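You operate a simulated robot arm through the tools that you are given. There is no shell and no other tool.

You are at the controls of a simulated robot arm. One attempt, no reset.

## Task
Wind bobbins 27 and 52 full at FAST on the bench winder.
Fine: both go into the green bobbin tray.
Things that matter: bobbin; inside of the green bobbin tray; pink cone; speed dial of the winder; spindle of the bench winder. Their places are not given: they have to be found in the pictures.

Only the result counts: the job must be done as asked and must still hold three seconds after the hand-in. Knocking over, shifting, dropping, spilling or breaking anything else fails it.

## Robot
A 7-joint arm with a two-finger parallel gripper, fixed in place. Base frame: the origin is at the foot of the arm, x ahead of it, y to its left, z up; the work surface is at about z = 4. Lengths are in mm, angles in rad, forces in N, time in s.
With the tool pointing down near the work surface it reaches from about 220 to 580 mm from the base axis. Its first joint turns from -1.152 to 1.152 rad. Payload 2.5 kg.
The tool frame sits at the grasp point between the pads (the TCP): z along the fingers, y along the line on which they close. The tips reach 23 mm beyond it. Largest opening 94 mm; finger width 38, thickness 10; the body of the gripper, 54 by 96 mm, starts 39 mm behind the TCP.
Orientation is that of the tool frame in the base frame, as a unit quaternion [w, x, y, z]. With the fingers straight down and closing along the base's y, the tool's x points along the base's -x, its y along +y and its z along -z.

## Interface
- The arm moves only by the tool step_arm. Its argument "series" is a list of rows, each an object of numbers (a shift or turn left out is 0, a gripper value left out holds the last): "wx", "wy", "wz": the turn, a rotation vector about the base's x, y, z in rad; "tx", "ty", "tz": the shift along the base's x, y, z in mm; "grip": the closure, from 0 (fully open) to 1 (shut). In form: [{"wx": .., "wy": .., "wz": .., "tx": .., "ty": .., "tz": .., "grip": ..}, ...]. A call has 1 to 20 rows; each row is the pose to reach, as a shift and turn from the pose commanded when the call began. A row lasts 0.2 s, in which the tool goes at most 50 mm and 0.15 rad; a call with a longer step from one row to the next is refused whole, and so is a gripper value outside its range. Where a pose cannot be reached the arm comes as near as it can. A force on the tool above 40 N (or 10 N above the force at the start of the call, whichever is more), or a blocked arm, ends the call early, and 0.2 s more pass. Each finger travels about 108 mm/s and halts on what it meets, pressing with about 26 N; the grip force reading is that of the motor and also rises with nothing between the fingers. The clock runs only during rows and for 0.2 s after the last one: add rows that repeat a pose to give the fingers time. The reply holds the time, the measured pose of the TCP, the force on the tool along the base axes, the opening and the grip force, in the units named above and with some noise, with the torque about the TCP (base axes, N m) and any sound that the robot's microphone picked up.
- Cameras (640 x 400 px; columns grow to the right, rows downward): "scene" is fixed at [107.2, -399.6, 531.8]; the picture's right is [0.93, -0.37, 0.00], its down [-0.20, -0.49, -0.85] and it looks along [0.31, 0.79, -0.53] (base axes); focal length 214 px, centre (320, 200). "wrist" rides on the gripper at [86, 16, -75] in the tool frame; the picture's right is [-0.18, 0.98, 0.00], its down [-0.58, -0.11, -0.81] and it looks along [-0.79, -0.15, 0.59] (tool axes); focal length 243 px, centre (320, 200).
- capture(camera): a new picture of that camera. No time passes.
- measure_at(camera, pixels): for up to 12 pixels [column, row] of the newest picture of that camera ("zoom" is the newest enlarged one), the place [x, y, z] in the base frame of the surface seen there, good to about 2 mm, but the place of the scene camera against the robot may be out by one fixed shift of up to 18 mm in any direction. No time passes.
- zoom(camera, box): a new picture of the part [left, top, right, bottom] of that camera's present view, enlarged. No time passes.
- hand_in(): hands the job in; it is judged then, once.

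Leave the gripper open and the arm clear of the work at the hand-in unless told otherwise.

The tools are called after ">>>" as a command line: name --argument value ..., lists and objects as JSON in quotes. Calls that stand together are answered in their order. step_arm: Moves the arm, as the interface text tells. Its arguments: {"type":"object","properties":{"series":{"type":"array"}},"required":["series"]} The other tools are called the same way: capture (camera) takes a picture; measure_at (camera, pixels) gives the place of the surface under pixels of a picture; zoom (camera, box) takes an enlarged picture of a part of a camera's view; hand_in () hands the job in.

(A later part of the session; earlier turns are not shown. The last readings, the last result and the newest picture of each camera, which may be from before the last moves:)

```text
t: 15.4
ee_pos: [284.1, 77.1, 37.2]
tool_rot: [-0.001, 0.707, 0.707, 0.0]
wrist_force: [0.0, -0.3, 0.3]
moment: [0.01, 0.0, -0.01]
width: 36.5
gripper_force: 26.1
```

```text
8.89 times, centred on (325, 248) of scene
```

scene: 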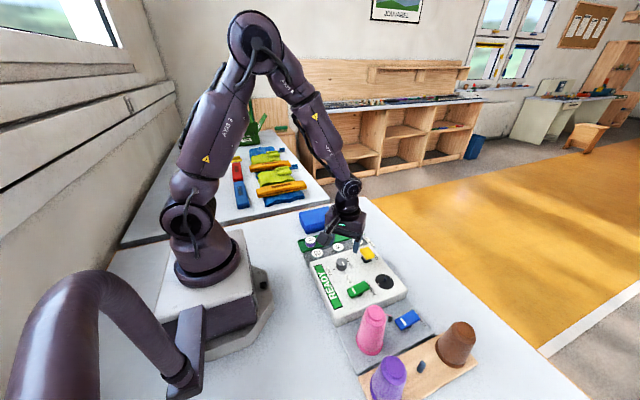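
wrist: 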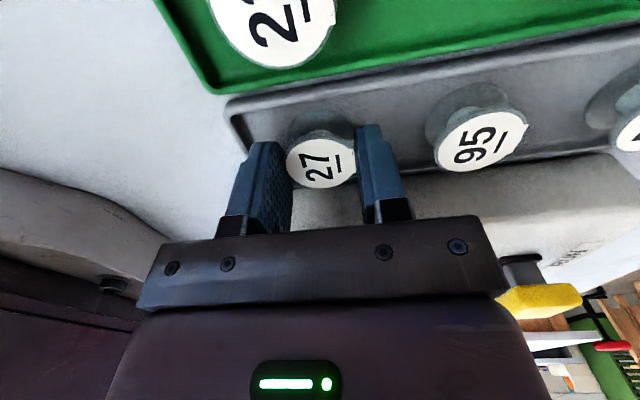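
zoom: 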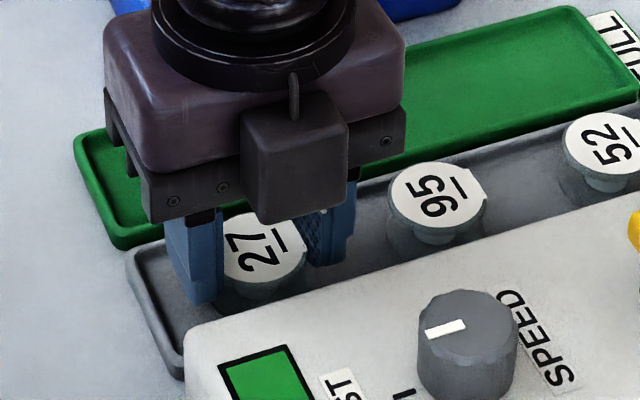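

Held at width 36.5, so the flange is 36 mm wide. I lift 1.5 mm, shift +10 mm in x, set down, open to 47 mm, lower 7 mm and close again for the deep grip.

>>> step_arm --series '[{"tz": 1.5}, {"tx": 5, "tz": 1.5}, {"tx": 10, "tz": 1.5}, {"tx": 10, "tz": 0}, {"tx": 10, "tz": 0}, {"tx": 10, "tz": 0, "grip": 0.6}, {"tx": 10, "tz": 0, "grip": 0.5}, {"tx": 10, "tz": 0, "grip": 0.5}, {"tx": 10, "tz": -3.5, "grip": 0.5}, {"tx": 10, "tz": -7, "grip": 0.5}, {"tx": 10, "tz": -7, "grip": 0.5}, {"tx": 10, "tz": -7, "grip": 0.6}, {"tx": 10, "tz": -7, "grip": 0.7}, {"tx": 10, "tz": -7, "grip": 0.7}]'

>>> capture --camera "wrist"

>>> zoom --camera "scene" --box '[295, 225, 355, 270]'

```text
t: 18.4
ee_pos: [293.9, 75.9, 31.5]
tool_rot: [0.0, 0.707, 0.707, 0.0]
wrist_force: [-0.6, -0.2, 1.0]
moment: [0.01, -0.01, 0.01]
width: 36.6
gripper_force: 26.0
```

```text
taken
```

wrist: 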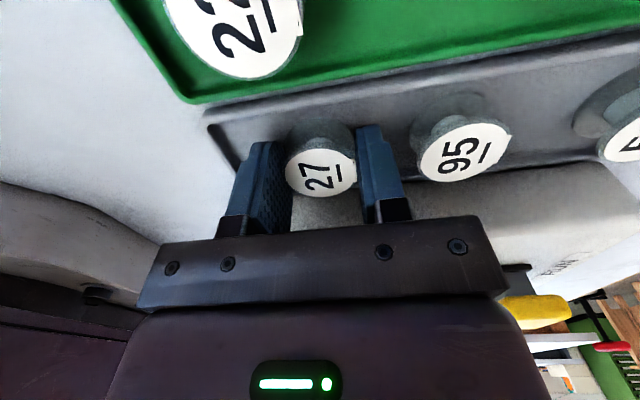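

```text
8.89 times, centred on (325, 248) of scene
```

zoom: 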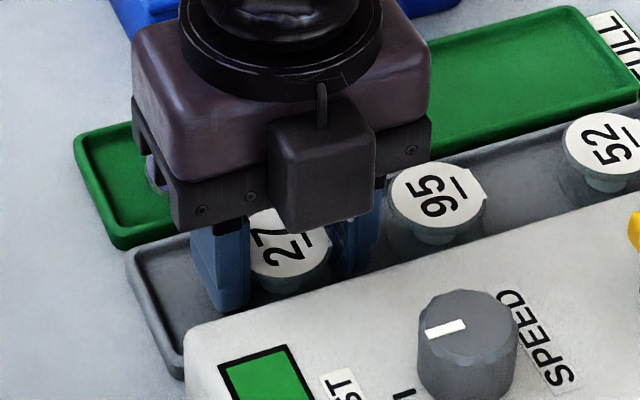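

Deep grip done, width 36.6, no side force. I zoom to measure where the bobbin's centre sits against the tool along y.

>>> zoom --camera "wrist" --box '[275, 110, 371, 205]'

```text
4.21 times, centred on (323, 158) of wrist
```

zoom: 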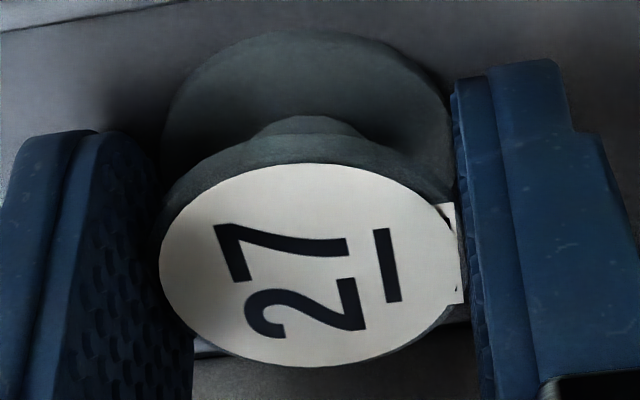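

>>> measure_at --camera "zoom" --pixels '[[250, 172], [300, 168], [350, 172], [250, 352], [300, 358], [350, 352], [300, 265], [220, 265], [400, 265], [300, 150], [310, 50], [180, 240]]'

```text
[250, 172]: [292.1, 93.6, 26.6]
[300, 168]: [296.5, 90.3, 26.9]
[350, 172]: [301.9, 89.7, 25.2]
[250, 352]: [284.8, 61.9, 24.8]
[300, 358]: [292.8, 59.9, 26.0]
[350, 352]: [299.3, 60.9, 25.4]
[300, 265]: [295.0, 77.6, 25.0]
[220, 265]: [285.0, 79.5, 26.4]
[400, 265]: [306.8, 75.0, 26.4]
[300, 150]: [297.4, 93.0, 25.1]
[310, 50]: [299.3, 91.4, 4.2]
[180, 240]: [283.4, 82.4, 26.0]
```

Label edges give a bobbin centre at y about 76, same as the tool, so the offset is near zero. I lift to z 140 and carry it to above the spindle (409.7, -110).

>>> step_arm --series '[{"tz": 15}, {"tz": 45}, {"tz": 80}, {"tz": 110}, {"tx": 15, "ty": -24, "tz": 110}, {"tx": 38, "ty": -61, "tz": 110}, {"tx": 61, "ty": -98, "tz": 110}, {"tx": 84, "ty": -135, "tz": 110}, {"tx": 105, "ty": -168, "tz": 110}, {"tx": 115.7, "ty": -186, "tz": 110}, {"tx": 115.7, "ty": -186, "tz": 110}]'

>>> capture --camera "wrist"

>>> capture --camera "scene"

```text
t: 20.8
ee_pos: [409.5, -109.3, 142.3]
tool_rot: [-0.001, 0.707, 0.707, -0.001]
wrist_force: [-0.2, 0.0, 0.1]
moment: [-0.02, -0.02, -0.02]
width: 36.0
gripper_force: 26.5
```

```text
taken
```

wrist: 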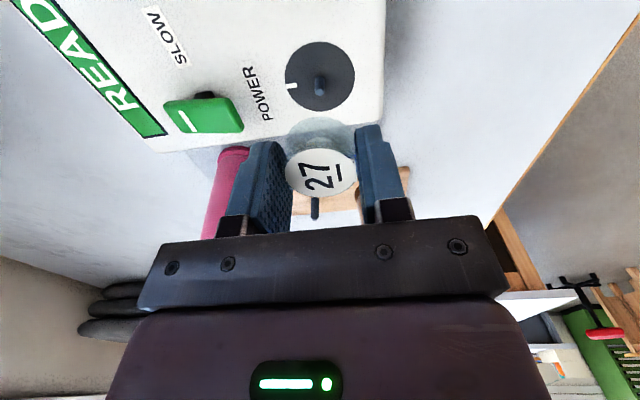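

```text
taken
```

scene: 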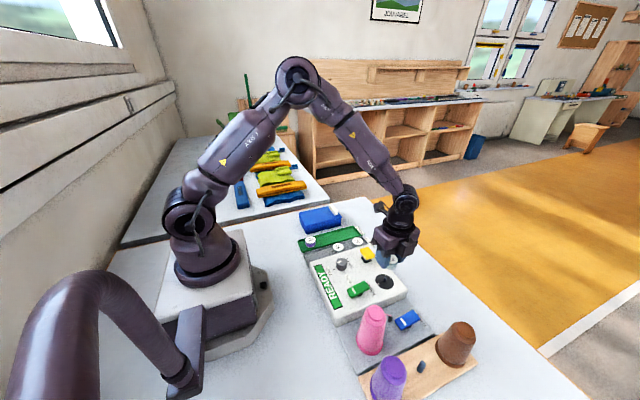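

The spindle is now close in the wrist view at (320,77). I zoom on it to refine its centre.

>>> zoom --camera "wrist" --box '[275, 30, 365, 120]'

```text
4.44 times, centred on (320, 75) of wrist
```

zoom: 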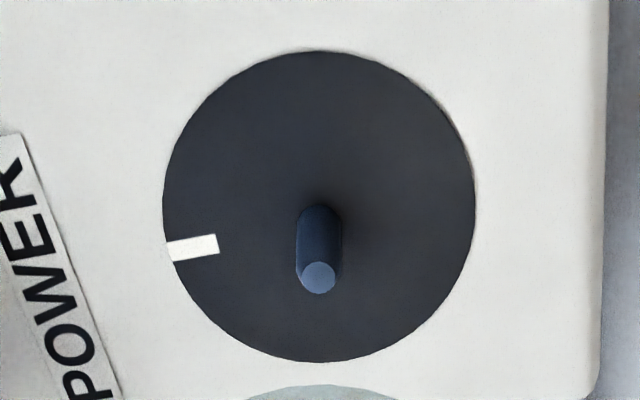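

>>> measure_at --camera "zoom" --pixels '[[166, 205], [472, 205], [320, 54], [320, 359], [212, 100], [428, 100], [210, 313], [430, 313], [318, 278], [310, 278], [326, 278], [318, 268]]'

>>> measure_at --camera "zoom" --pixels '[[318, 288], [318, 272], [314, 283], [322, 283], [322, 272], [314, 272], [318, 230], [318, 250], [318, 215], [180, 250], [205, 247], [318, 277]]'

```text
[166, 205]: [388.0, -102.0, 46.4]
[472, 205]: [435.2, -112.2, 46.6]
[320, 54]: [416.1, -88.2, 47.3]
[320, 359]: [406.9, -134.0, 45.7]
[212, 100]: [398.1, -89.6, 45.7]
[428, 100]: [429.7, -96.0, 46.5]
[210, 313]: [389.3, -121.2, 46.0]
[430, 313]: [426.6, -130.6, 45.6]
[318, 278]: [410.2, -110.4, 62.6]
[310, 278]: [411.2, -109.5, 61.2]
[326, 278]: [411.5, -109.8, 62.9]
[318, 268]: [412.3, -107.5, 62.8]
```

```text
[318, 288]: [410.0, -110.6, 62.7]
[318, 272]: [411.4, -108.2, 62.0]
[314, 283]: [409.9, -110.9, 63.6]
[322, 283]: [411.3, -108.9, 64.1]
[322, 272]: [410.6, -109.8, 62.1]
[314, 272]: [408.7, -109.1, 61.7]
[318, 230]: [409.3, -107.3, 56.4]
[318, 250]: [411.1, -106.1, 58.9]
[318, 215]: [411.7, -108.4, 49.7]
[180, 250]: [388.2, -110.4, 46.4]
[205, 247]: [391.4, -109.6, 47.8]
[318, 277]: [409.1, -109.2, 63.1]
```

Spindle centre averages to (410.8, -109.3), pin top z about 63. I measure the held bobbin's label edge in the same view to get the relative offset.

>>> zoom --camera "wrist" --box '[275, 110, 371, 205]'

```text
4.21 times, centred on (323, 158) of wrist
```

zoom: 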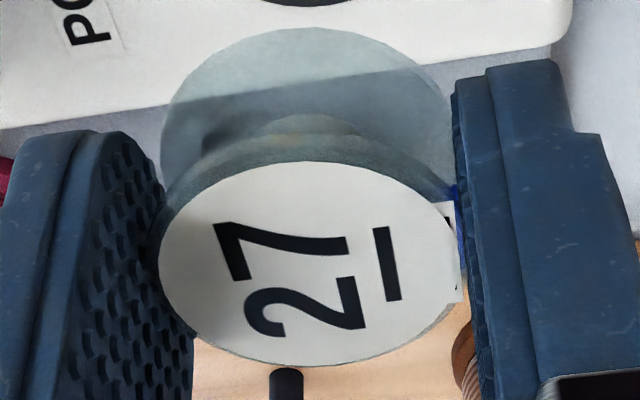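

>>> measure_at --camera "zoom" --pixels '[[310, 166], [250, 174], [370, 180], [310, 360], [250, 351], [370, 350], [168, 240], [172, 285], [430, 200], [440, 320], [215, 190], [210, 330]]'

>>> measure_at --camera "zoom" --pixels '[[310, 260], [290, 250], [330, 280], [310, 230], [310, 300], [280, 264]]'

```text
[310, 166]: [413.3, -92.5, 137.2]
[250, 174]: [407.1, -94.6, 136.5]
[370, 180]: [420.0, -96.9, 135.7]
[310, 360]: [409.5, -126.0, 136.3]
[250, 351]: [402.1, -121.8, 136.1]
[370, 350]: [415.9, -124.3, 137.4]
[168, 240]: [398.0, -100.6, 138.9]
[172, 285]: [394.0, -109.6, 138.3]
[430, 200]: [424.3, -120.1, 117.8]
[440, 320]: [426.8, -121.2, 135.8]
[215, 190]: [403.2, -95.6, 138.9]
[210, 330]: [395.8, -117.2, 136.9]
```

```text
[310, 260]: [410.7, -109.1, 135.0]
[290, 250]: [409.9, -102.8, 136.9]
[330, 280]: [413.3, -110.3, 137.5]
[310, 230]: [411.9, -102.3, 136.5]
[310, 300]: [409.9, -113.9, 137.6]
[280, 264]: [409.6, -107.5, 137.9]
```

Relative to the spindle, the bobbin is about 0.6-0.8 mm short in x and nearly right in y. I correct (+0.8, +0.3) and lower to TCP z 86, which should put the pin about 3 mm into the hole if aligned; then read the force.

>>> step_arm --series '[{"tx": 0.8, "ty": 0.3, "tz": -20}, {"tx": 0.8, "ty": 0.3, "tz": -40}, {"tx": 0.8, "ty": 0.3, "tz": -47}, {"tx": 0.8, "ty": 0.3, "tz": -50}, {"tx": 0.8, "ty": 0.3, "tz": -52}, {"tx": 0.8, "ty": 0.3, "tz": -53.5}, {"tx": 0.8, "ty": 0.3, "tz": -54.5}, {"tx": 0.8, "ty": 0.3, "tz": -54.5}]'

>>> zoom --camera "scene" --box '[360, 255, 410, 295]'

>>> capture --camera "wrist"

```text
t: 22.6
ee_pos: [410.0, -108.9, 84.7]
tool_rot: [0.0, 0.708, 0.707, 0.0]
wrist_force: [-0.7, 0.1, 0.0]
moment: [-0.03, 0.01, 0.04]
width: 36.5
gripper_force: 25.9
```

```text
10.00 times, centred on (385, 275) of scene
```

zoom: 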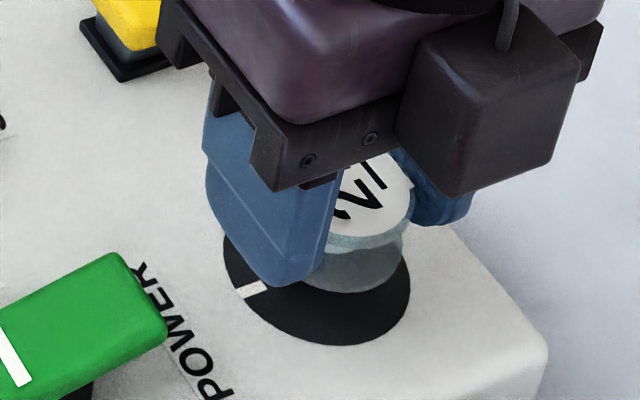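

```text
taken
```

wrist: 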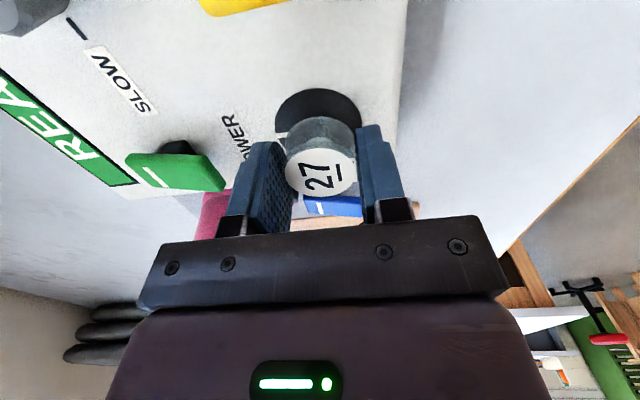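

No force at z 84.7, which is below where the pin would have stopped it, so the pin appears to be in the hole. I continue slowly to TCP z 74.

>>> step_arm --series '[{"tz": -2}, {"tz": -4}, {"tz": -6}, {"tz": -8}, {"tz": -10}, {"tz": -11.5}, {"tz": -11.5}]'

>>> zoom --camera "scene" --box '[360, 255, 410, 295]'

>>> capture --camera "wrist"

```text
t: 24.2
ee_pos: [411.1, -109.2, 73.5]
tool_rot: [-0.001, 0.707, 0.707, -0.001]
wrist_force: [-0.4, -0.7, -0.3]
moment: [0.02, 0.0, -0.01]
width: 36.8
gripper_force: 25.7
```

```text
10.00 times, centred on (385, 275) of scene
```

zoom: 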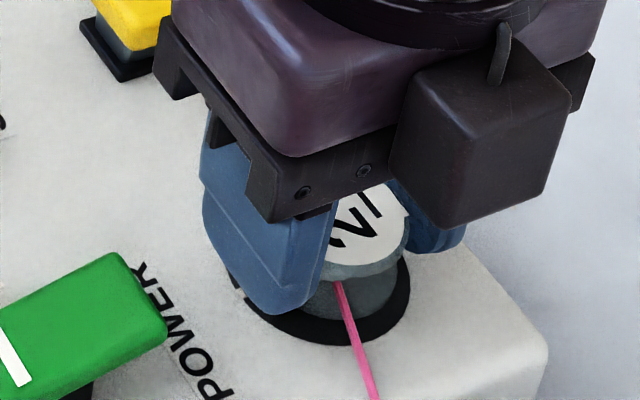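

```text
taken
```

wrist: 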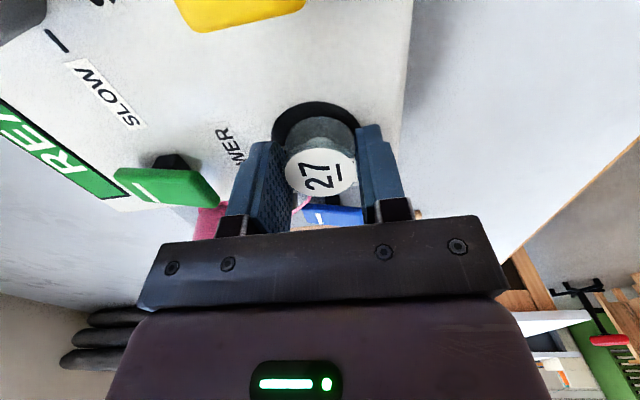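

The bobbin is on the spindle and a pink thread now runs from the guide to it. I lower 1 mm more, open the fingers to 47 mm and lift straight up.

>>> step_arm --series '[{"tz": -1}, {"tz": -1, "grip": 0.62}, {"tz": -1, "grip": 0.55}, {"tz": -1, "grip": 0.5}, {"tz": -1, "grip": 0.5}, {"tz": 10}, {"tz": 30}, {"tz": 60}, {"tz": 90}, {"tz": 90}]'

>>> capture --camera "wrist"

>>> zoom --camera "scene" --box '[310, 240, 430, 340]'

```text
t: 26.4
ee_pos: [409.5, -110.5, 165.2]
tool_rot: [0.0, 0.708, 0.706, 0.0]
wrist_force: [-0.2, -0.4, 1.0]
moment: [0.02, -0.02, 0.04]
width: 47.1
gripper_force: 0.1
```

```text
taken
```

wrist: 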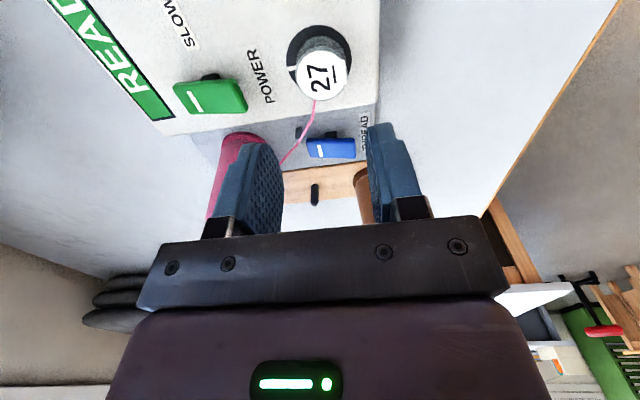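

```text
4.00 times, centred on (370, 290) of scene
```

zoom: 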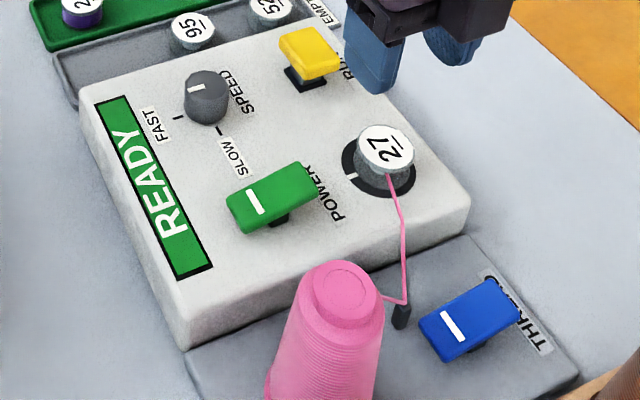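

Bobbin 27 sits on the spindle with the thread attached; the display reads READY. Next is the RUN button; I zoom on it in the scene view to measure its cap.

>>> zoom --camera "scene" --box '[352, 240, 400, 270]'

```text
13.33 times, centred on (376, 255) of scene
```

zoom: 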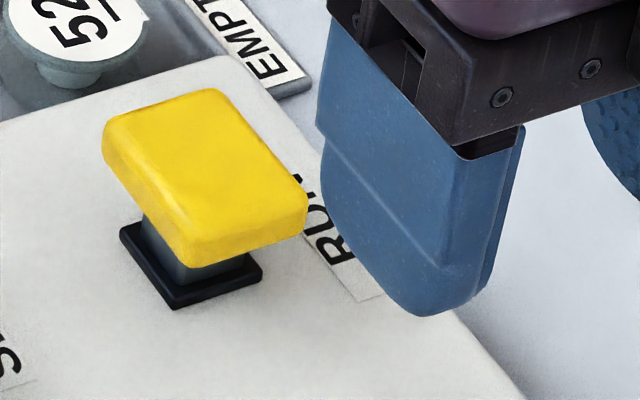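

>>> measure_at --camera "zoom" --pixels '[[112, 125], [212, 93], [300, 195], [185, 235], [205, 165], [160, 110], [255, 140], [240, 215], [145, 180], [130, 160], [130, 240], [255, 270]]'

```text
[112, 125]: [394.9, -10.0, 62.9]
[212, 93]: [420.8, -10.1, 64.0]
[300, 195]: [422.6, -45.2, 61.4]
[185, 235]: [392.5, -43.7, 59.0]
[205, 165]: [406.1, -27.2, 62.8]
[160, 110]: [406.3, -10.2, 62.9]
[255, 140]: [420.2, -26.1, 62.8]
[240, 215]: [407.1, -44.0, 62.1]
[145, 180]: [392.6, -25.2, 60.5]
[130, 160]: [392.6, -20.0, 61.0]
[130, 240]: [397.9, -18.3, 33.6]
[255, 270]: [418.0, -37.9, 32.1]
```

Cap centre in robot terms is about (405, -23.5), top z about 79.7. I close the fingers and move above it to TCP z 125.

>>> step_arm --series '[{"tx": -1, "ty": 15, "tz": 0, "grip": 0.7}, {"tx": -2, "ty": 45, "tz": 0, "grip": 1.0}, {"tx": -4, "ty": 75, "tz": -10, "grip": 1.0}, {"tx": -5.5, "ty": 86.2, "tz": -25, "grip": 1.0}, {"tx": -5.5, "ty": 86.2, "tz": -39.5, "grip": 1.0}, {"tx": -5.5, "ty": 86.2, "tz": -39.5, "grip": 1.0}]'

>>> capture --camera "wrist"

>>> zoom --camera "scene" --box '[300, 210, 430, 330]'

```text
t: 27.8
ee_pos: [405.4, -24.9, 124.1]
tool_rot: [0.0, 0.707, 0.707, 0.001]
wrist_force: [0.2, 0.4, -0.3]
moment: [0.0, 0.02, 0.02]
width: 0.0
gripper_force: 26.2
```

```text
taken
```

wrist: 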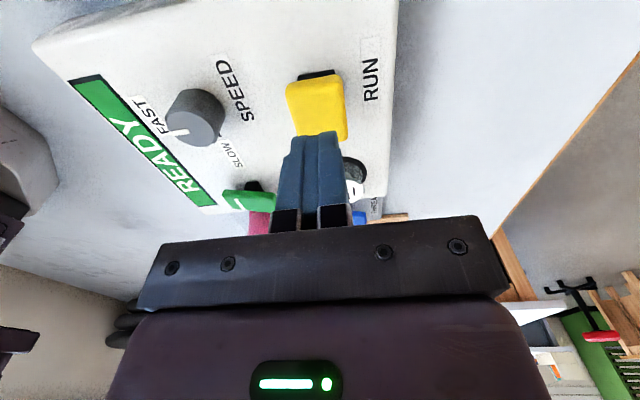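

```text
3.33 times, centred on (365, 270) of scene
```

zoom: 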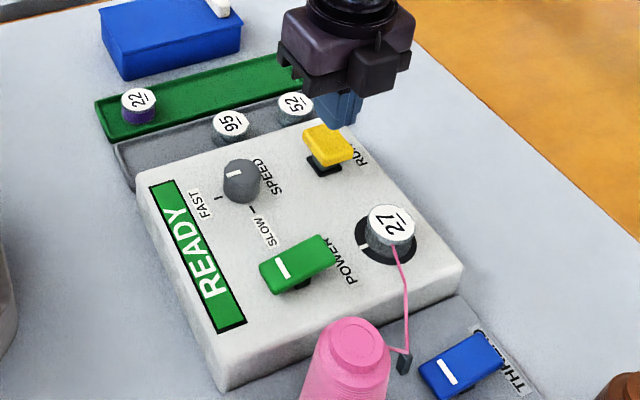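

The closed fingers hover over the cap. I press down gently, to TCP z about 100 (tips about 2-3 mm into the travel), and read force, sound and display.

>>> step_arm --series '[{"tz": -12}, {"tz": -19}, {"tz": -22}, {"tz": -24}, {"tz": -25}]'

>>> zoom --camera "scene" --box '[300, 210, 430, 330]'

```text
t: 29.0
ee_pos: [405.9, -24.0, 99.3]
tool_rot: [-0.001, 0.707, 0.707, 0.0]
wrist_force: [-0.4, -0.6, 0.3]
moment: [0.01, 0.03, 0.0]
width: 0.0
gripper_force: 26.5
```

```text
3.33 times, centred on (365, 270) of scene
```

zoom: 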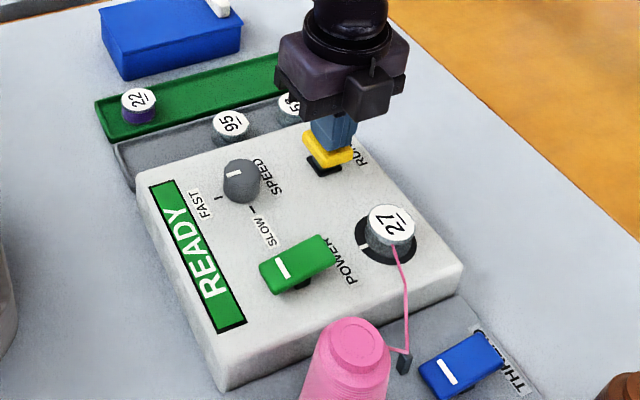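

No force yet. I go on another 4 mm in small steps.

>>> step_arm --series '[{"tz": -1}, {"tz": -2}, {"tz": -3}, {"tz": -4}]'

>>> zoom --camera "scene" --box '[300, 210, 430, 330]'

```text
t: 30.0
ee_pos: [404.5, -24.2, 95.8]
tool_rot: [0.0, 0.706, 0.708, 0.0]
wrist_force: [-0.8, 0.8, 1.0]
moment: [-0.03, -0.02, 0.01]
width: 0.0
gripper_force: 25.9
```

```text
3.33 times, centred on (365, 270) of scene
```

zoom: 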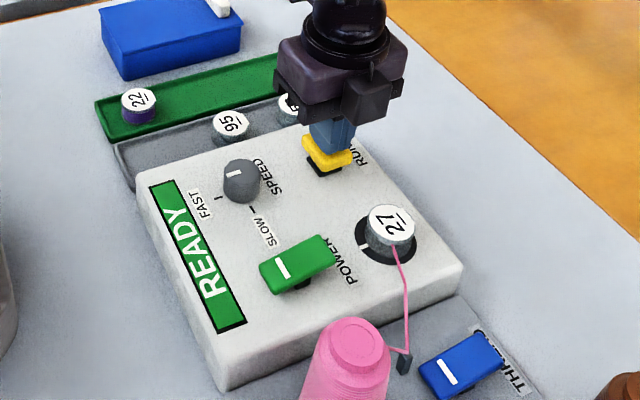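

The cap goes down with hardly any resistance (1 N). I keep pressing in 1 mm steps.

>>> step_arm --series '[{"tz": -1}, {"tz": -2}, {"tz": -3}]'

>>> zoom --camera "scene" --box '[300, 210, 430, 330]'

```text
t: 30.8
ee_pos: [405.0, -23.1, 93.0]
tool_rot: [0.001, 0.707, 0.707, 0.0]
wrist_force: [-0.4, -0.2, 1.2]
moment: [0.03, 0.04, -0.01]
width: 0.1
gripper_force: 26.6
```

```text
3.33 times, centred on (365, 270) of scene
```

zoom: 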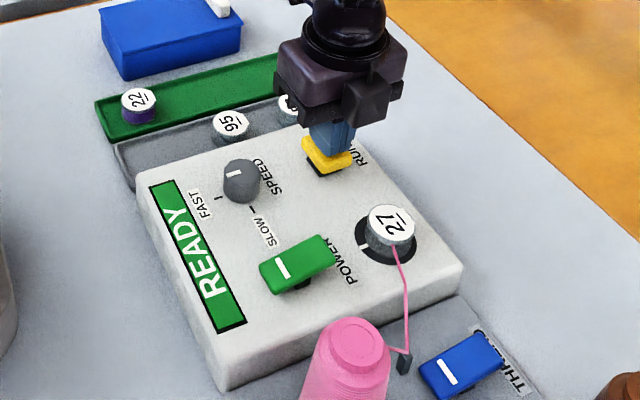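

>>> zoom --camera "scene" --box '[352, 235, 400, 275]'

```text
10.00 times, centred on (376, 255) of scene
```

zoom: 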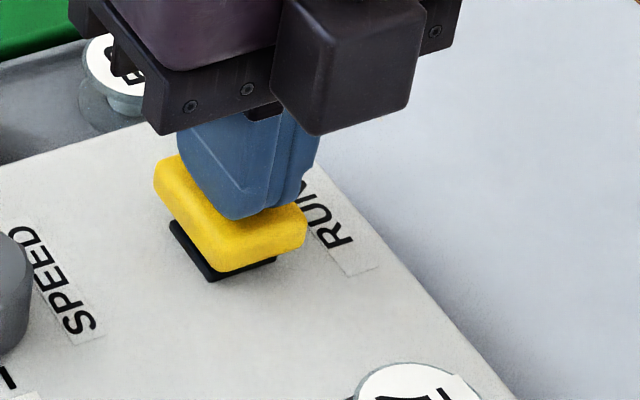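

The cap is nearly down at its black base. I press further in 1 mm steps, watching force.

>>> step_arm --series '[{"tz": -1}, {"tz": -2}]'

>>> zoom --camera "scene" --box '[300, 210, 430, 330]'

```text
t: 31.4
ee_pos: [404.3, -23.2, 90.3]
tool_rot: [0.0, 0.707, 0.707, 0.0]
wrist_force: [-1.3, 1.4, 2.0]
moment: [0.01, 0.0, -0.04]
width: 0.0
gripper_force: 25.9
```

```text
3.33 times, centred on (365, 270) of scene
```

zoom: 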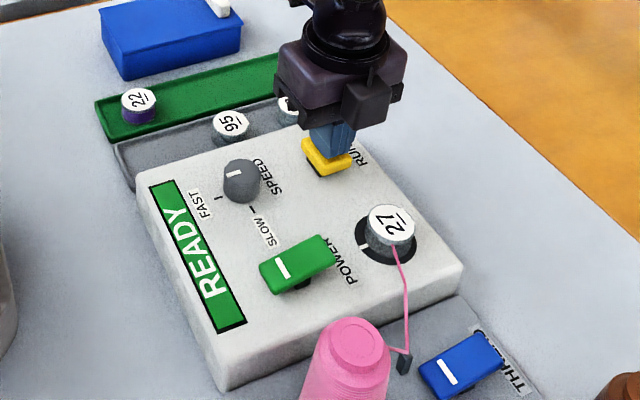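

>>> step_arm --series '[{"tz": -1}, {"tz": -2}, {"tz": -3}]'

>>> zoom --camera "scene" --box '[300, 210, 430, 330]'

```text
t: 32.2
ee_pos: [405.3, -24.2, 87.1]
tool_rot: [0.0, 0.707, 0.707, 0.0]
wrist_force: [-0.3, -0.1, 0.4]
moment: [0.01, -0.04, -0.01]
width: 0.0
gripper_force: 25.8
```

```text
3.33 times, centred on (365, 270) of scene
```

zoom: 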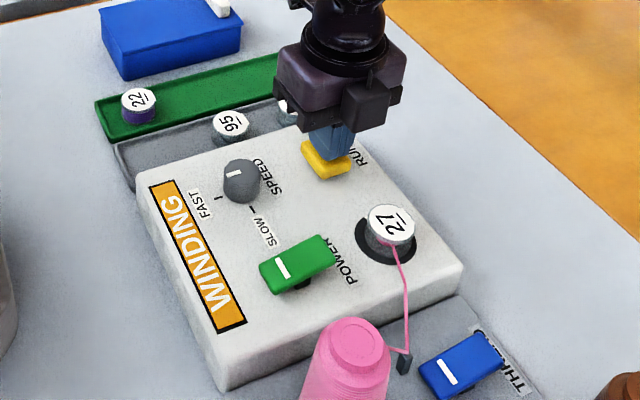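

The display now reads WINDING (orange). I hold the pose and watch the bobbin fill in short waits.

>>> step_arm --series '[{"tz": 0}, {"tz": 0}]'

>>> zoom --camera "scene" --box '[330, 240, 430, 330]'

```text
t: 32.8
ee_pos: [405.6, -22.9, 88.3]
tool_rot: [0.0, 0.707, 0.707, 0.0]
wrist_force: [-0.2, 0.0, -0.7]
moment: [0.0, -0.05, 0.02]
width: 0.0
gripper_force: 26.0
```

```text
4.44 times, centred on (380, 285) of scene
```

zoom: 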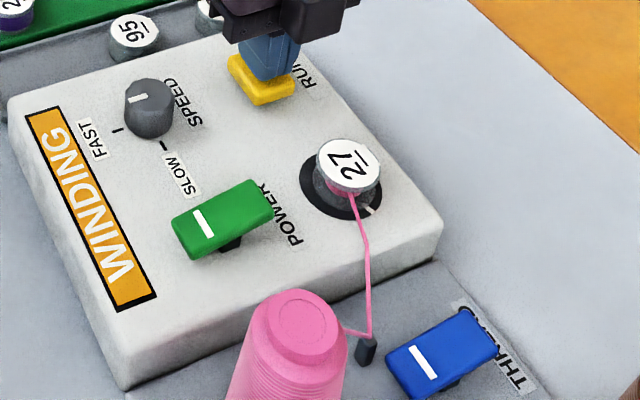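

The disc turns and pink thread builds on the core. I wait 1 s more while holding.

>>> step_arm --series '[{"tz": 0}, {"tz": 0}, {"tz": 0}, {"tz": 0}]'

>>> zoom --camera "scene" --box '[330, 240, 430, 330]'

```text
t: 33.8
ee_pos: [404.6, -23.5, 86.7]
tool_rot: [0.0, 0.707, 0.708, 0.0]
wrist_force: [-0.3, -0.7, 0.3]
moment: [0.0, 0.0, 0.01]
width: 0.1
gripper_force: 26.1
```

```text
4.44 times, centred on (380, 285) of scene
```

zoom: 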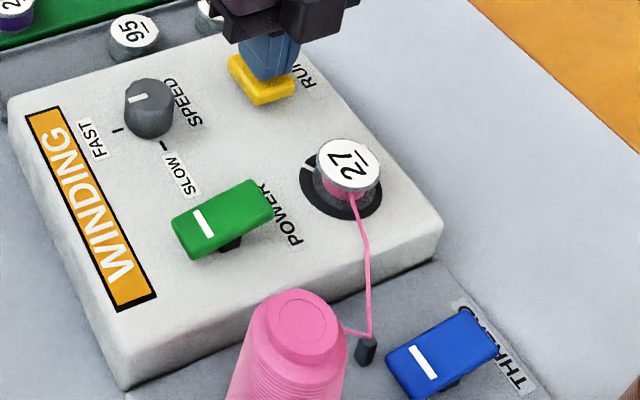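

>>> zoom --camera "scene" --box '[368, 262, 404, 295]'

>>> step_arm --series '[{"tz": 0}, {"tz": 0}, {"tz": 0}, {"tz": 0}]'

>>> zoom --camera "scene" --box '[330, 240, 430, 330]'

>>> zoom --camera "scene" --box '[368, 262, 404, 295]'

```text
12.12 times, centred on (386, 278) of scene
```

zoom: 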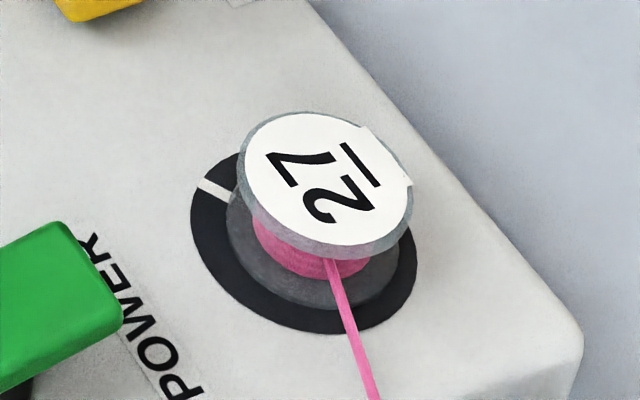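

```text
t: 34.8
ee_pos: [405.3, -23.6, 87.7]
tool_rot: [-0.001, 0.708, 0.707, 0.001]
wrist_force: [0.1, 0.0, 0.1]
moment: [-0.04, -0.02, 0.0]
width: 0.0
gripper_force: 25.9
```

```text
4.44 times, centred on (380, 285) of scene
```

zoom: 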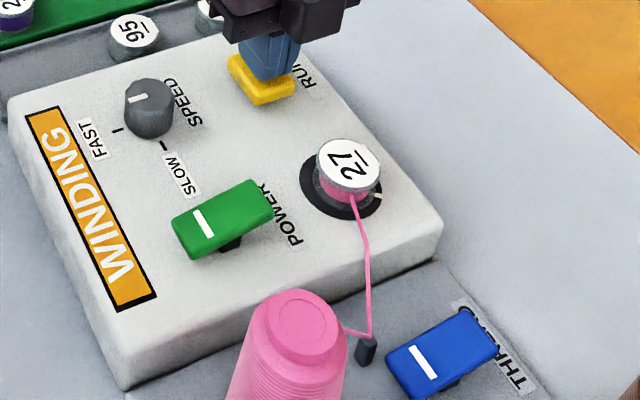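

```text
12.12 times, centred on (386, 278) of scene
```

zoom: 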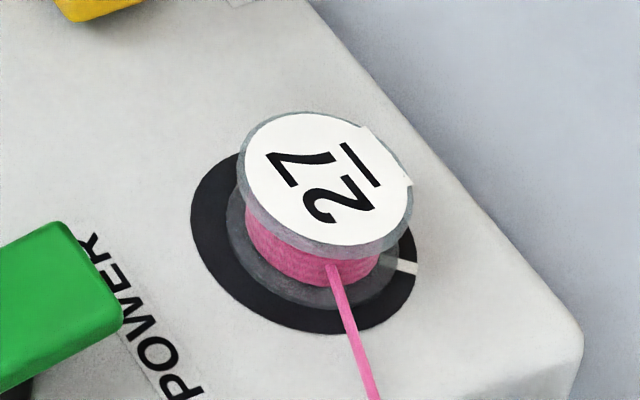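

It fills quickly (about half the depth now). I continue in shorter waits.

>>> step_arm --series '[{"tz": 0}, {"tz": 0}]'

>>> zoom --camera "scene" --box '[330, 250, 410, 315]'

```text
t: 35.4
ee_pos: [404.6, -24.1, 87.9]
tool_rot: [0.0, 0.707, 0.707, 0.0]
wrist_force: [-0.7, -0.6, 1.0]
moment: [0.02, -0.01, -0.02]
width: 0.0
gripper_force: 26.1
```

```text
6.15 times, centred on (370, 282) of scene
```

zoom: 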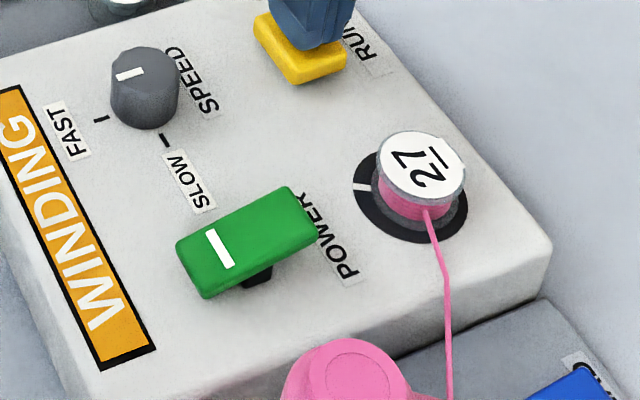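

>>> step_arm --series '[{"tz": 0}, {"tz": 0}]'

>>> zoom --camera "scene" --box '[330, 250, 410, 315]'

```text
t: 36.0
ee_pos: [405.0, -24.9, 87.7]
tool_rot: [0.0, 0.707, 0.707, -0.001]
wrist_force: [-0.1, 0.8, -0.5]
moment: [-0.04, 0.0, 0.02]
width: 0.0
gripper_force: 26.3
```

```text
6.15 times, centred on (370, 282) of scene
```

zoom: 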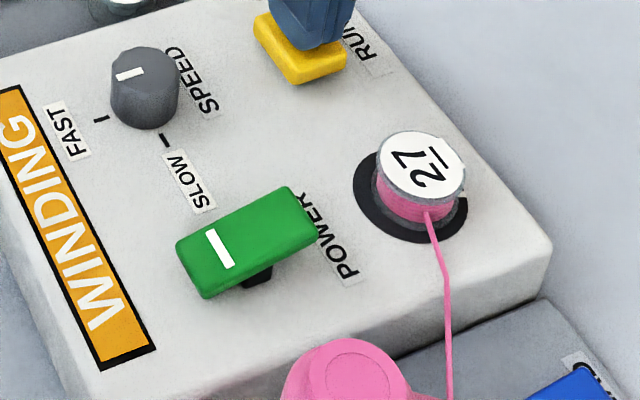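

Still WINDING, nearly out to the flange. I wait another 0.4 s.

>>> step_arm --series '[{"tz": 0}]'

>>> zoom --camera "scene" --box '[330, 250, 410, 315]'

>>> zoom --camera "scene" --box '[368, 262, 404, 295]'

```text
t: 36.4
ee_pos: [404.7, -23.6, 87.8]
tool_rot: [0.0, 0.707, 0.707, -0.001]
wrist_force: [-0.7, 0.6, -0.2]
moment: [-0.01, 0.0, -0.02]
width: 0.0
gripper_force: 26.3
```

```text
6.15 times, centred on (370, 282) of scene
```

zoom: 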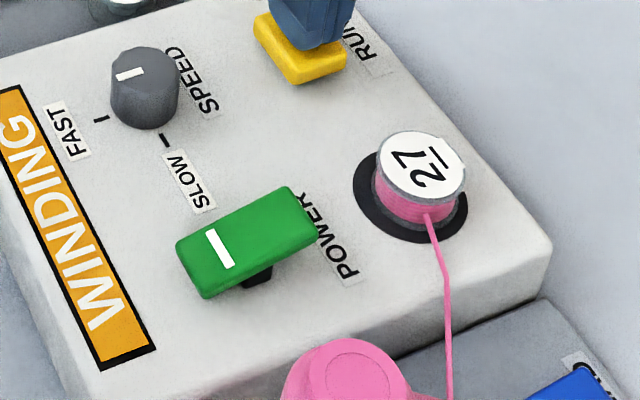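

```text
12.12 times, centred on (386, 278) of scene
```

zoom: 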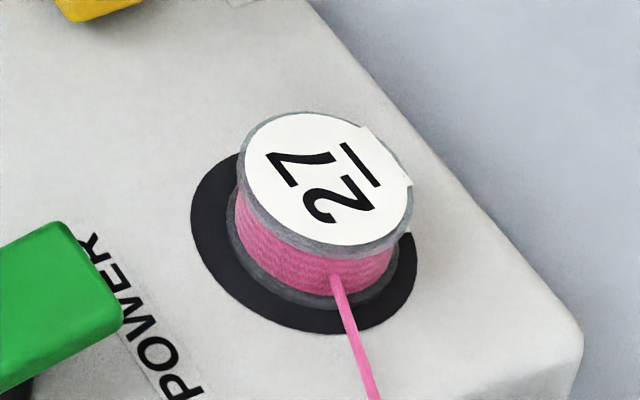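

>>> step_arm --series '[{"tz": 0}]'

>>> zoom --camera "scene" --box '[330, 250, 410, 315]'

```text
t: 36.8
ee_pos: [405.6, -23.6, 87.2]
tool_rot: [0.001, 0.707, 0.707, 0.0]
wrist_force: [0.9, 0.5, -0.6]
moment: [0.03, 0.04, -0.01]
width: 0.0
gripper_force: 26.3
```

```text
6.15 times, centred on (370, 282) of scene
```

zoom: 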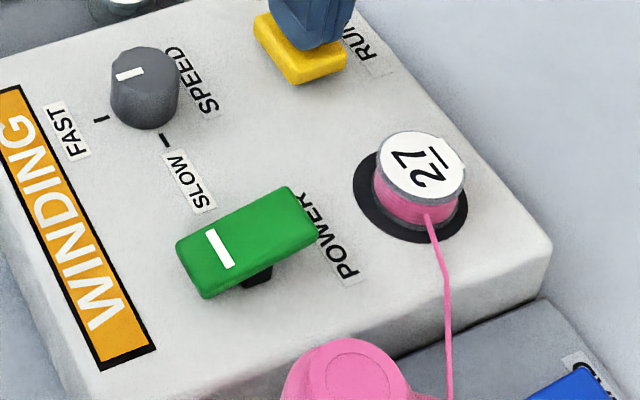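

>>> step_arm --series '[{"tz": 0}]'

>>> zoom --camera "scene" --box '[330, 250, 410, 315]'

>>> zoom --camera "scene" --box '[368, 262, 404, 295]'

>>> zoom --camera "scene" --box '[292, 225, 328, 258]'

```text
t: 37.2
ee_pos: [405.5, -23.5, 87.9]
tool_rot: [0.0, 0.707, 0.708, 0.0]
wrist_force: [-3.0, 0.0, 6.5]
moment: [-0.02, 0.04, 0.02]
width: 0.1
gripper_force: 26.4
```

```text
6.15 times, centred on (370, 282) of scene
```

zoom: 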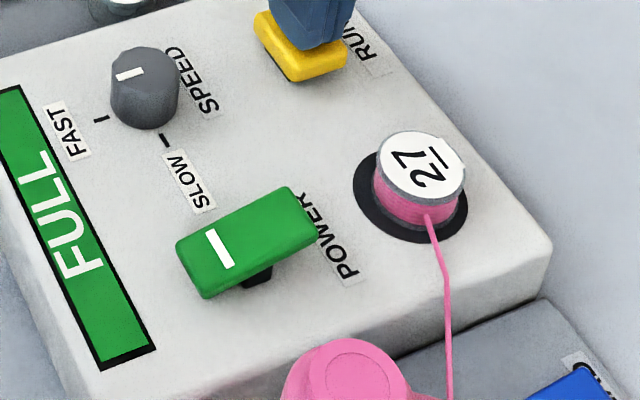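

```text
12.12 times, centred on (386, 278) of scene
```

zoom: 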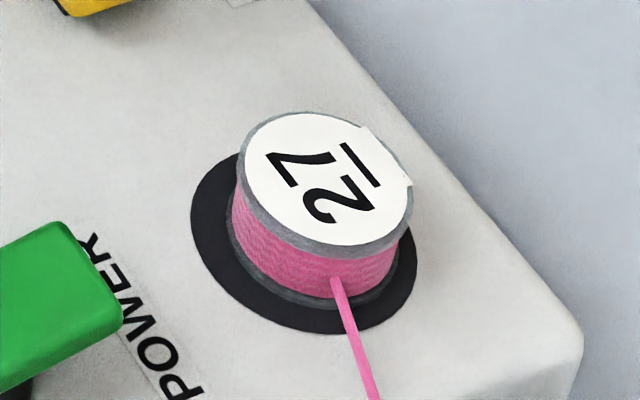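

```text
12.12 times, centred on (310, 242) of scene
```

zoom: 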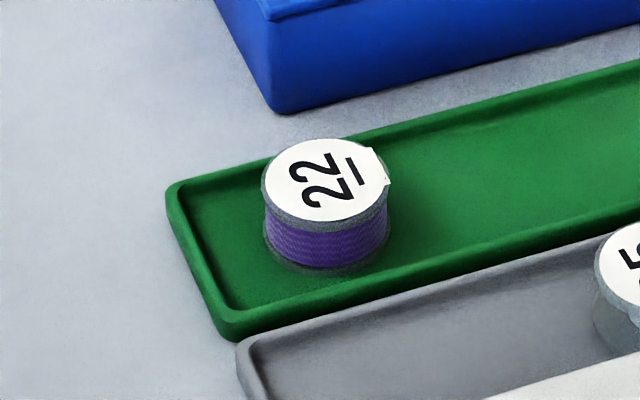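

The display reads FULL (green), and the RUN button popped back by itself. I lift off the button.

>>> step_arm --series '[{"tz": 10}, {"tz": 30}, {"tz": 60}, {"tz": 75}]'

>>> capture --camera "scene"

>>> zoom --camera "scene" --box '[310, 240, 430, 350]'

```text
t: 38.2
ee_pos: [404.0, -22.1, 162.4]
tool_rot: [0.0, 0.707, 0.707, 0.0]
wrist_force: [0.0, -0.9, -0.5]
moment: [0.03, 0.03, 0.0]
width: 0.0
gripper_force: 26.7
```

```text
taken
```

scene: 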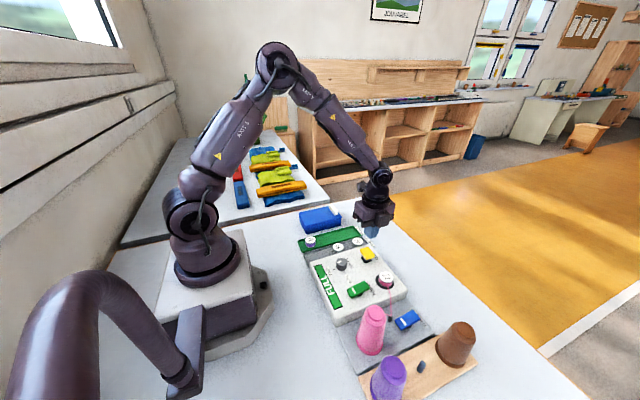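

```text
3.64 times, centred on (370, 295) of scene
```

zoom: 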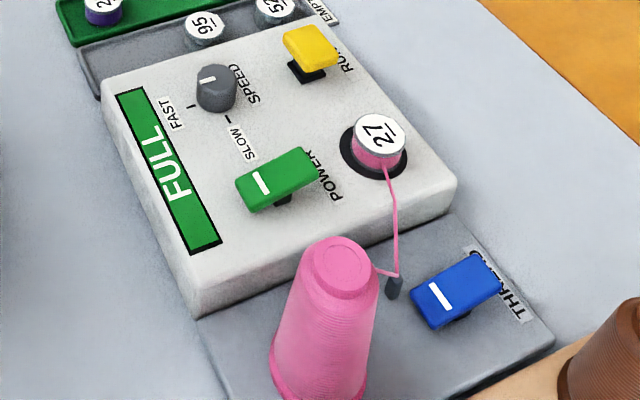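

FULL is shown, but the thread still runs from the guide post to the full bobbin. Before lifting it off I want the thread freed, and the THREAD rocker (bar end down = on) looks like the control for that. I move above its raised far end, around (427, -210), for a closer look.

>>> step_arm --series '[{"tx": 4, "ty": -36}, {"tx": 8, "ty": -76}, {"tx": 13, "ty": -116}, {"tx": 18, "ty": -154}, {"tx": 22, "ty": -186.5}, {"tx": 22, "ty": -186.5, "tz": -25}, {"tx": 22, "ty": -186.5, "tz": -25}]'

>>> capture --camera "wrist"

>>> zoom --camera "scene" --box '[330, 260, 490, 380]'

```text
t: 39.8
ee_pos: [425.1, -210.6, 138.4]
tool_rot: [0.0, 0.707, 0.707, 0.0]
wrist_force: [-0.4, 0.0, 0.8]
moment: [-0.02, 0.01, -0.01]
width: 0.4
gripper_force: 25.7
```

```text
taken
```

wrist: 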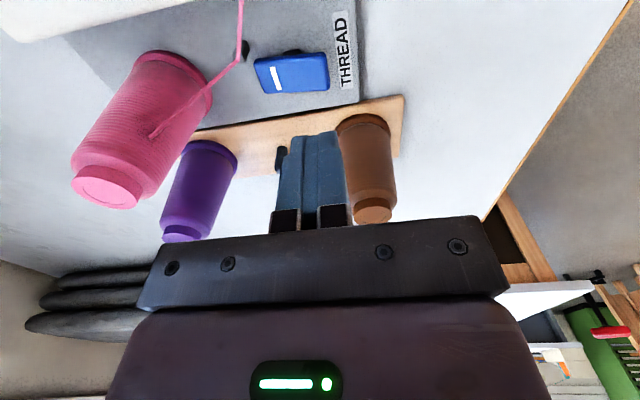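

```text
3.33 times, centred on (410, 320) of scene
```

zoom: 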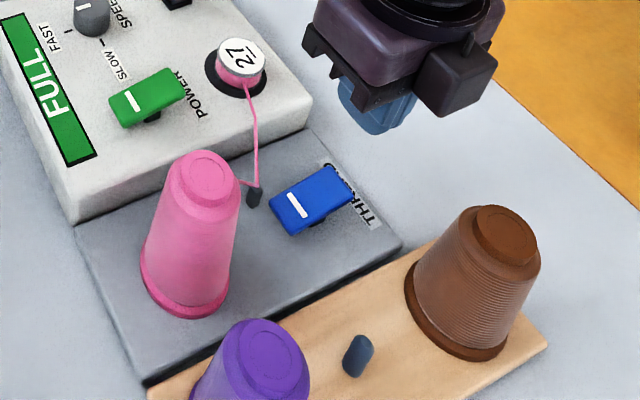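

I measure the THREAD plate in this wrist view: near end (262,78), middle (293,73), far end (320,70), edges (322,88), (318,58), post top (245,48), bar (277,78).

>>> measure_at --camera "wrist" --pixels '[[262, 78], [293, 73], [320, 70], [322, 84], [316, 57], [277, 78], [245, 46], [240, 60], [330, 30], [300, 100], [265, 62], [270, 88]]'

```text
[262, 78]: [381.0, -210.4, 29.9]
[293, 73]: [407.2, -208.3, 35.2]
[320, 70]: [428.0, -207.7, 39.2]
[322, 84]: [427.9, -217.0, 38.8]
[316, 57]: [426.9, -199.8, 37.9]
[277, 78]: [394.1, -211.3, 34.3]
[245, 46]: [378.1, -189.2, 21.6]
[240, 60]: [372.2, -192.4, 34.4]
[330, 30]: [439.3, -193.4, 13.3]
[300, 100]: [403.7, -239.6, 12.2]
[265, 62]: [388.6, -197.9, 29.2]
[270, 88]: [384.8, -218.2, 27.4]
```

The plate's far end is up (z 39 at x 428), the near end down (z 29). I go to x 431, y -208.5 and press in steps, first to TCP z 60.

>>> step_arm --series '[{"tx": 4, "ty": 1.5, "tz": -30}, {"tx": 4, "ty": 1.5, "tz": -60}, {"tx": 4, "ty": 1.5, "tz": -72}, {"tx": 4, "ty": 1.5, "tz": -76}, {"tx": 4, "ty": 1.5, "tz": -79}]'

>>> zoom --camera "scene" --box '[330, 260, 450, 350]'

```text
t: 41.0
ee_pos: [430.9, -208.0, 58.3]
tool_rot: [-0.001, 0.707, 0.707, -0.001]
wrist_force: [-0.4, 0.6, 1.2]
moment: [0.0, 0.0, -0.03]
width: 0.2
gripper_force: 26.4
```

```text
4.44 times, centred on (390, 305) of scene
```

zoom: 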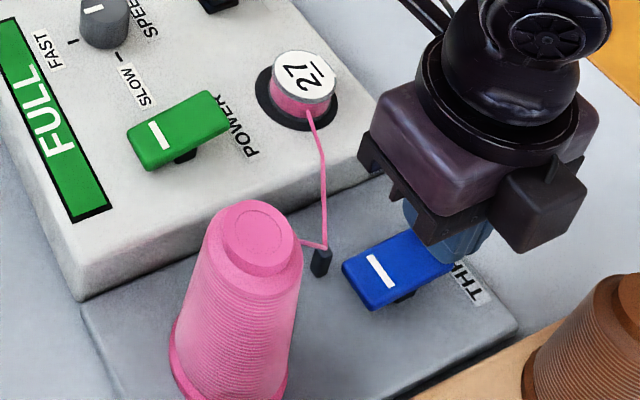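

The tip is at the plate, force about 1 N. I press on in 1.5 mm steps.

>>> step_arm --series '[{"tz": -1.5}, {"tz": -3}, {"tz": -4.5}]'

>>> zoom --camera "scene" --box '[330, 260, 450, 350]'

```text
t: 41.8
ee_pos: [430.3, -208.0, 53.5]
tool_rot: [0.0, 0.706, 0.708, 0.0]
wrist_force: [0.0, -0.6, 0.8]
moment: [0.0, -0.01, 0.02]
width: 0.1
gripper_force: 25.1
```

```text
4.44 times, centred on (390, 305) of scene
```

zoom: 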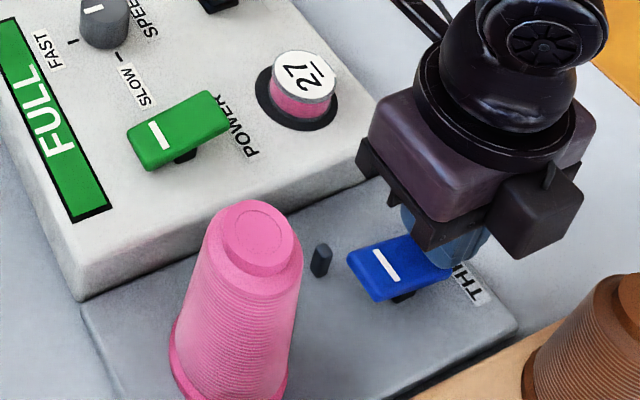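

The thread has gone from the bobbin and the post: the rocker is at off and the display still reads FULL. I press 1.5 mm more to be sure it is over, then lift to z 140.

>>> step_arm --series '[{"tz": -1.5}, {"tz": -1.5}, {"tz": 15}, {"tz": 45}, {"tz": 85}, {"tz": 85}]'

>>> zoom --camera "scene" --box '[330, 260, 450, 350]'

>>> capture --camera "wrist"

```text
t: 43.2
ee_pos: [430.9, -208.2, 139.6]
tool_rot: [0.0, 0.707, 0.707, -0.001]
wrist_force: [-0.4, 0.2, 0.9]
moment: [0.03, -0.01, 0.0]
width: 0.0
gripper_force: 25.8
```

```text
4.44 times, centred on (390, 305) of scene
```

zoom: 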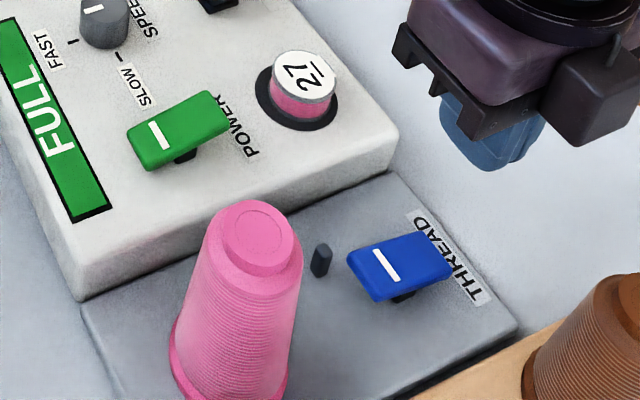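

```text
taken
```

wrist: 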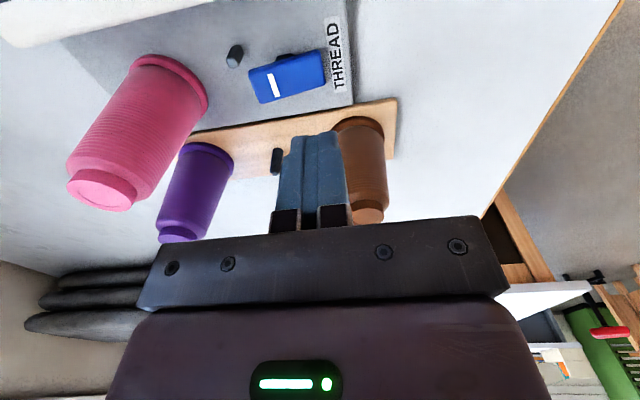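

THREAD stays off. Now I open the fingers to 56 mm and go above the full bobbin on the spindle (410.5, -109.7).

>>> step_arm --series '[{"tx": -4, "ty": 25, "grip": 0.8}, {"tx": -10, "ty": 60, "grip": 0.5}, {"tx": -17, "ty": 90, "grip": 0.4}, {"tx": -20.5, "ty": 98.8, "grip": 0.4}, {"tx": -20.5, "ty": 98.8, "tz": -15}, {"tx": -20.5, "ty": 98.8, "tz": -15}]'

>>> capture --camera "wrist"

>>> zoom --camera "wrist" --box '[270, 50, 370, 130]'

```text
t: 44.6
ee_pos: [411.0, -109.7, 126.2]
tool_rot: [0.0, 0.707, 0.707, 0.0]
wrist_force: [-0.6, -0.9, -0.4]
moment: [0.04, -0.03, 0.01]
width: 56.5
gripper_force: 0.0
```

```text
taken
```

wrist: 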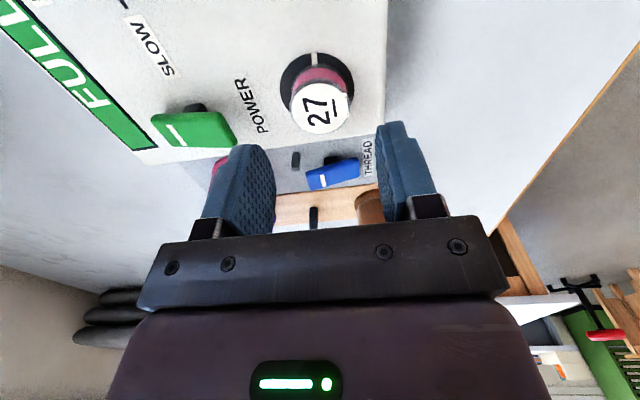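

```text
5.00 times, centred on (320, 90) of wrist
```

zoom: 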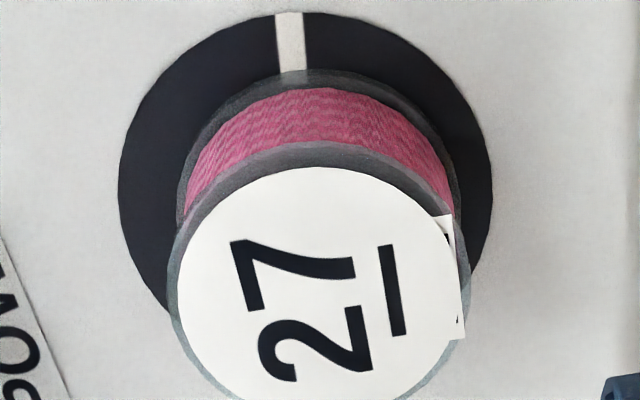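

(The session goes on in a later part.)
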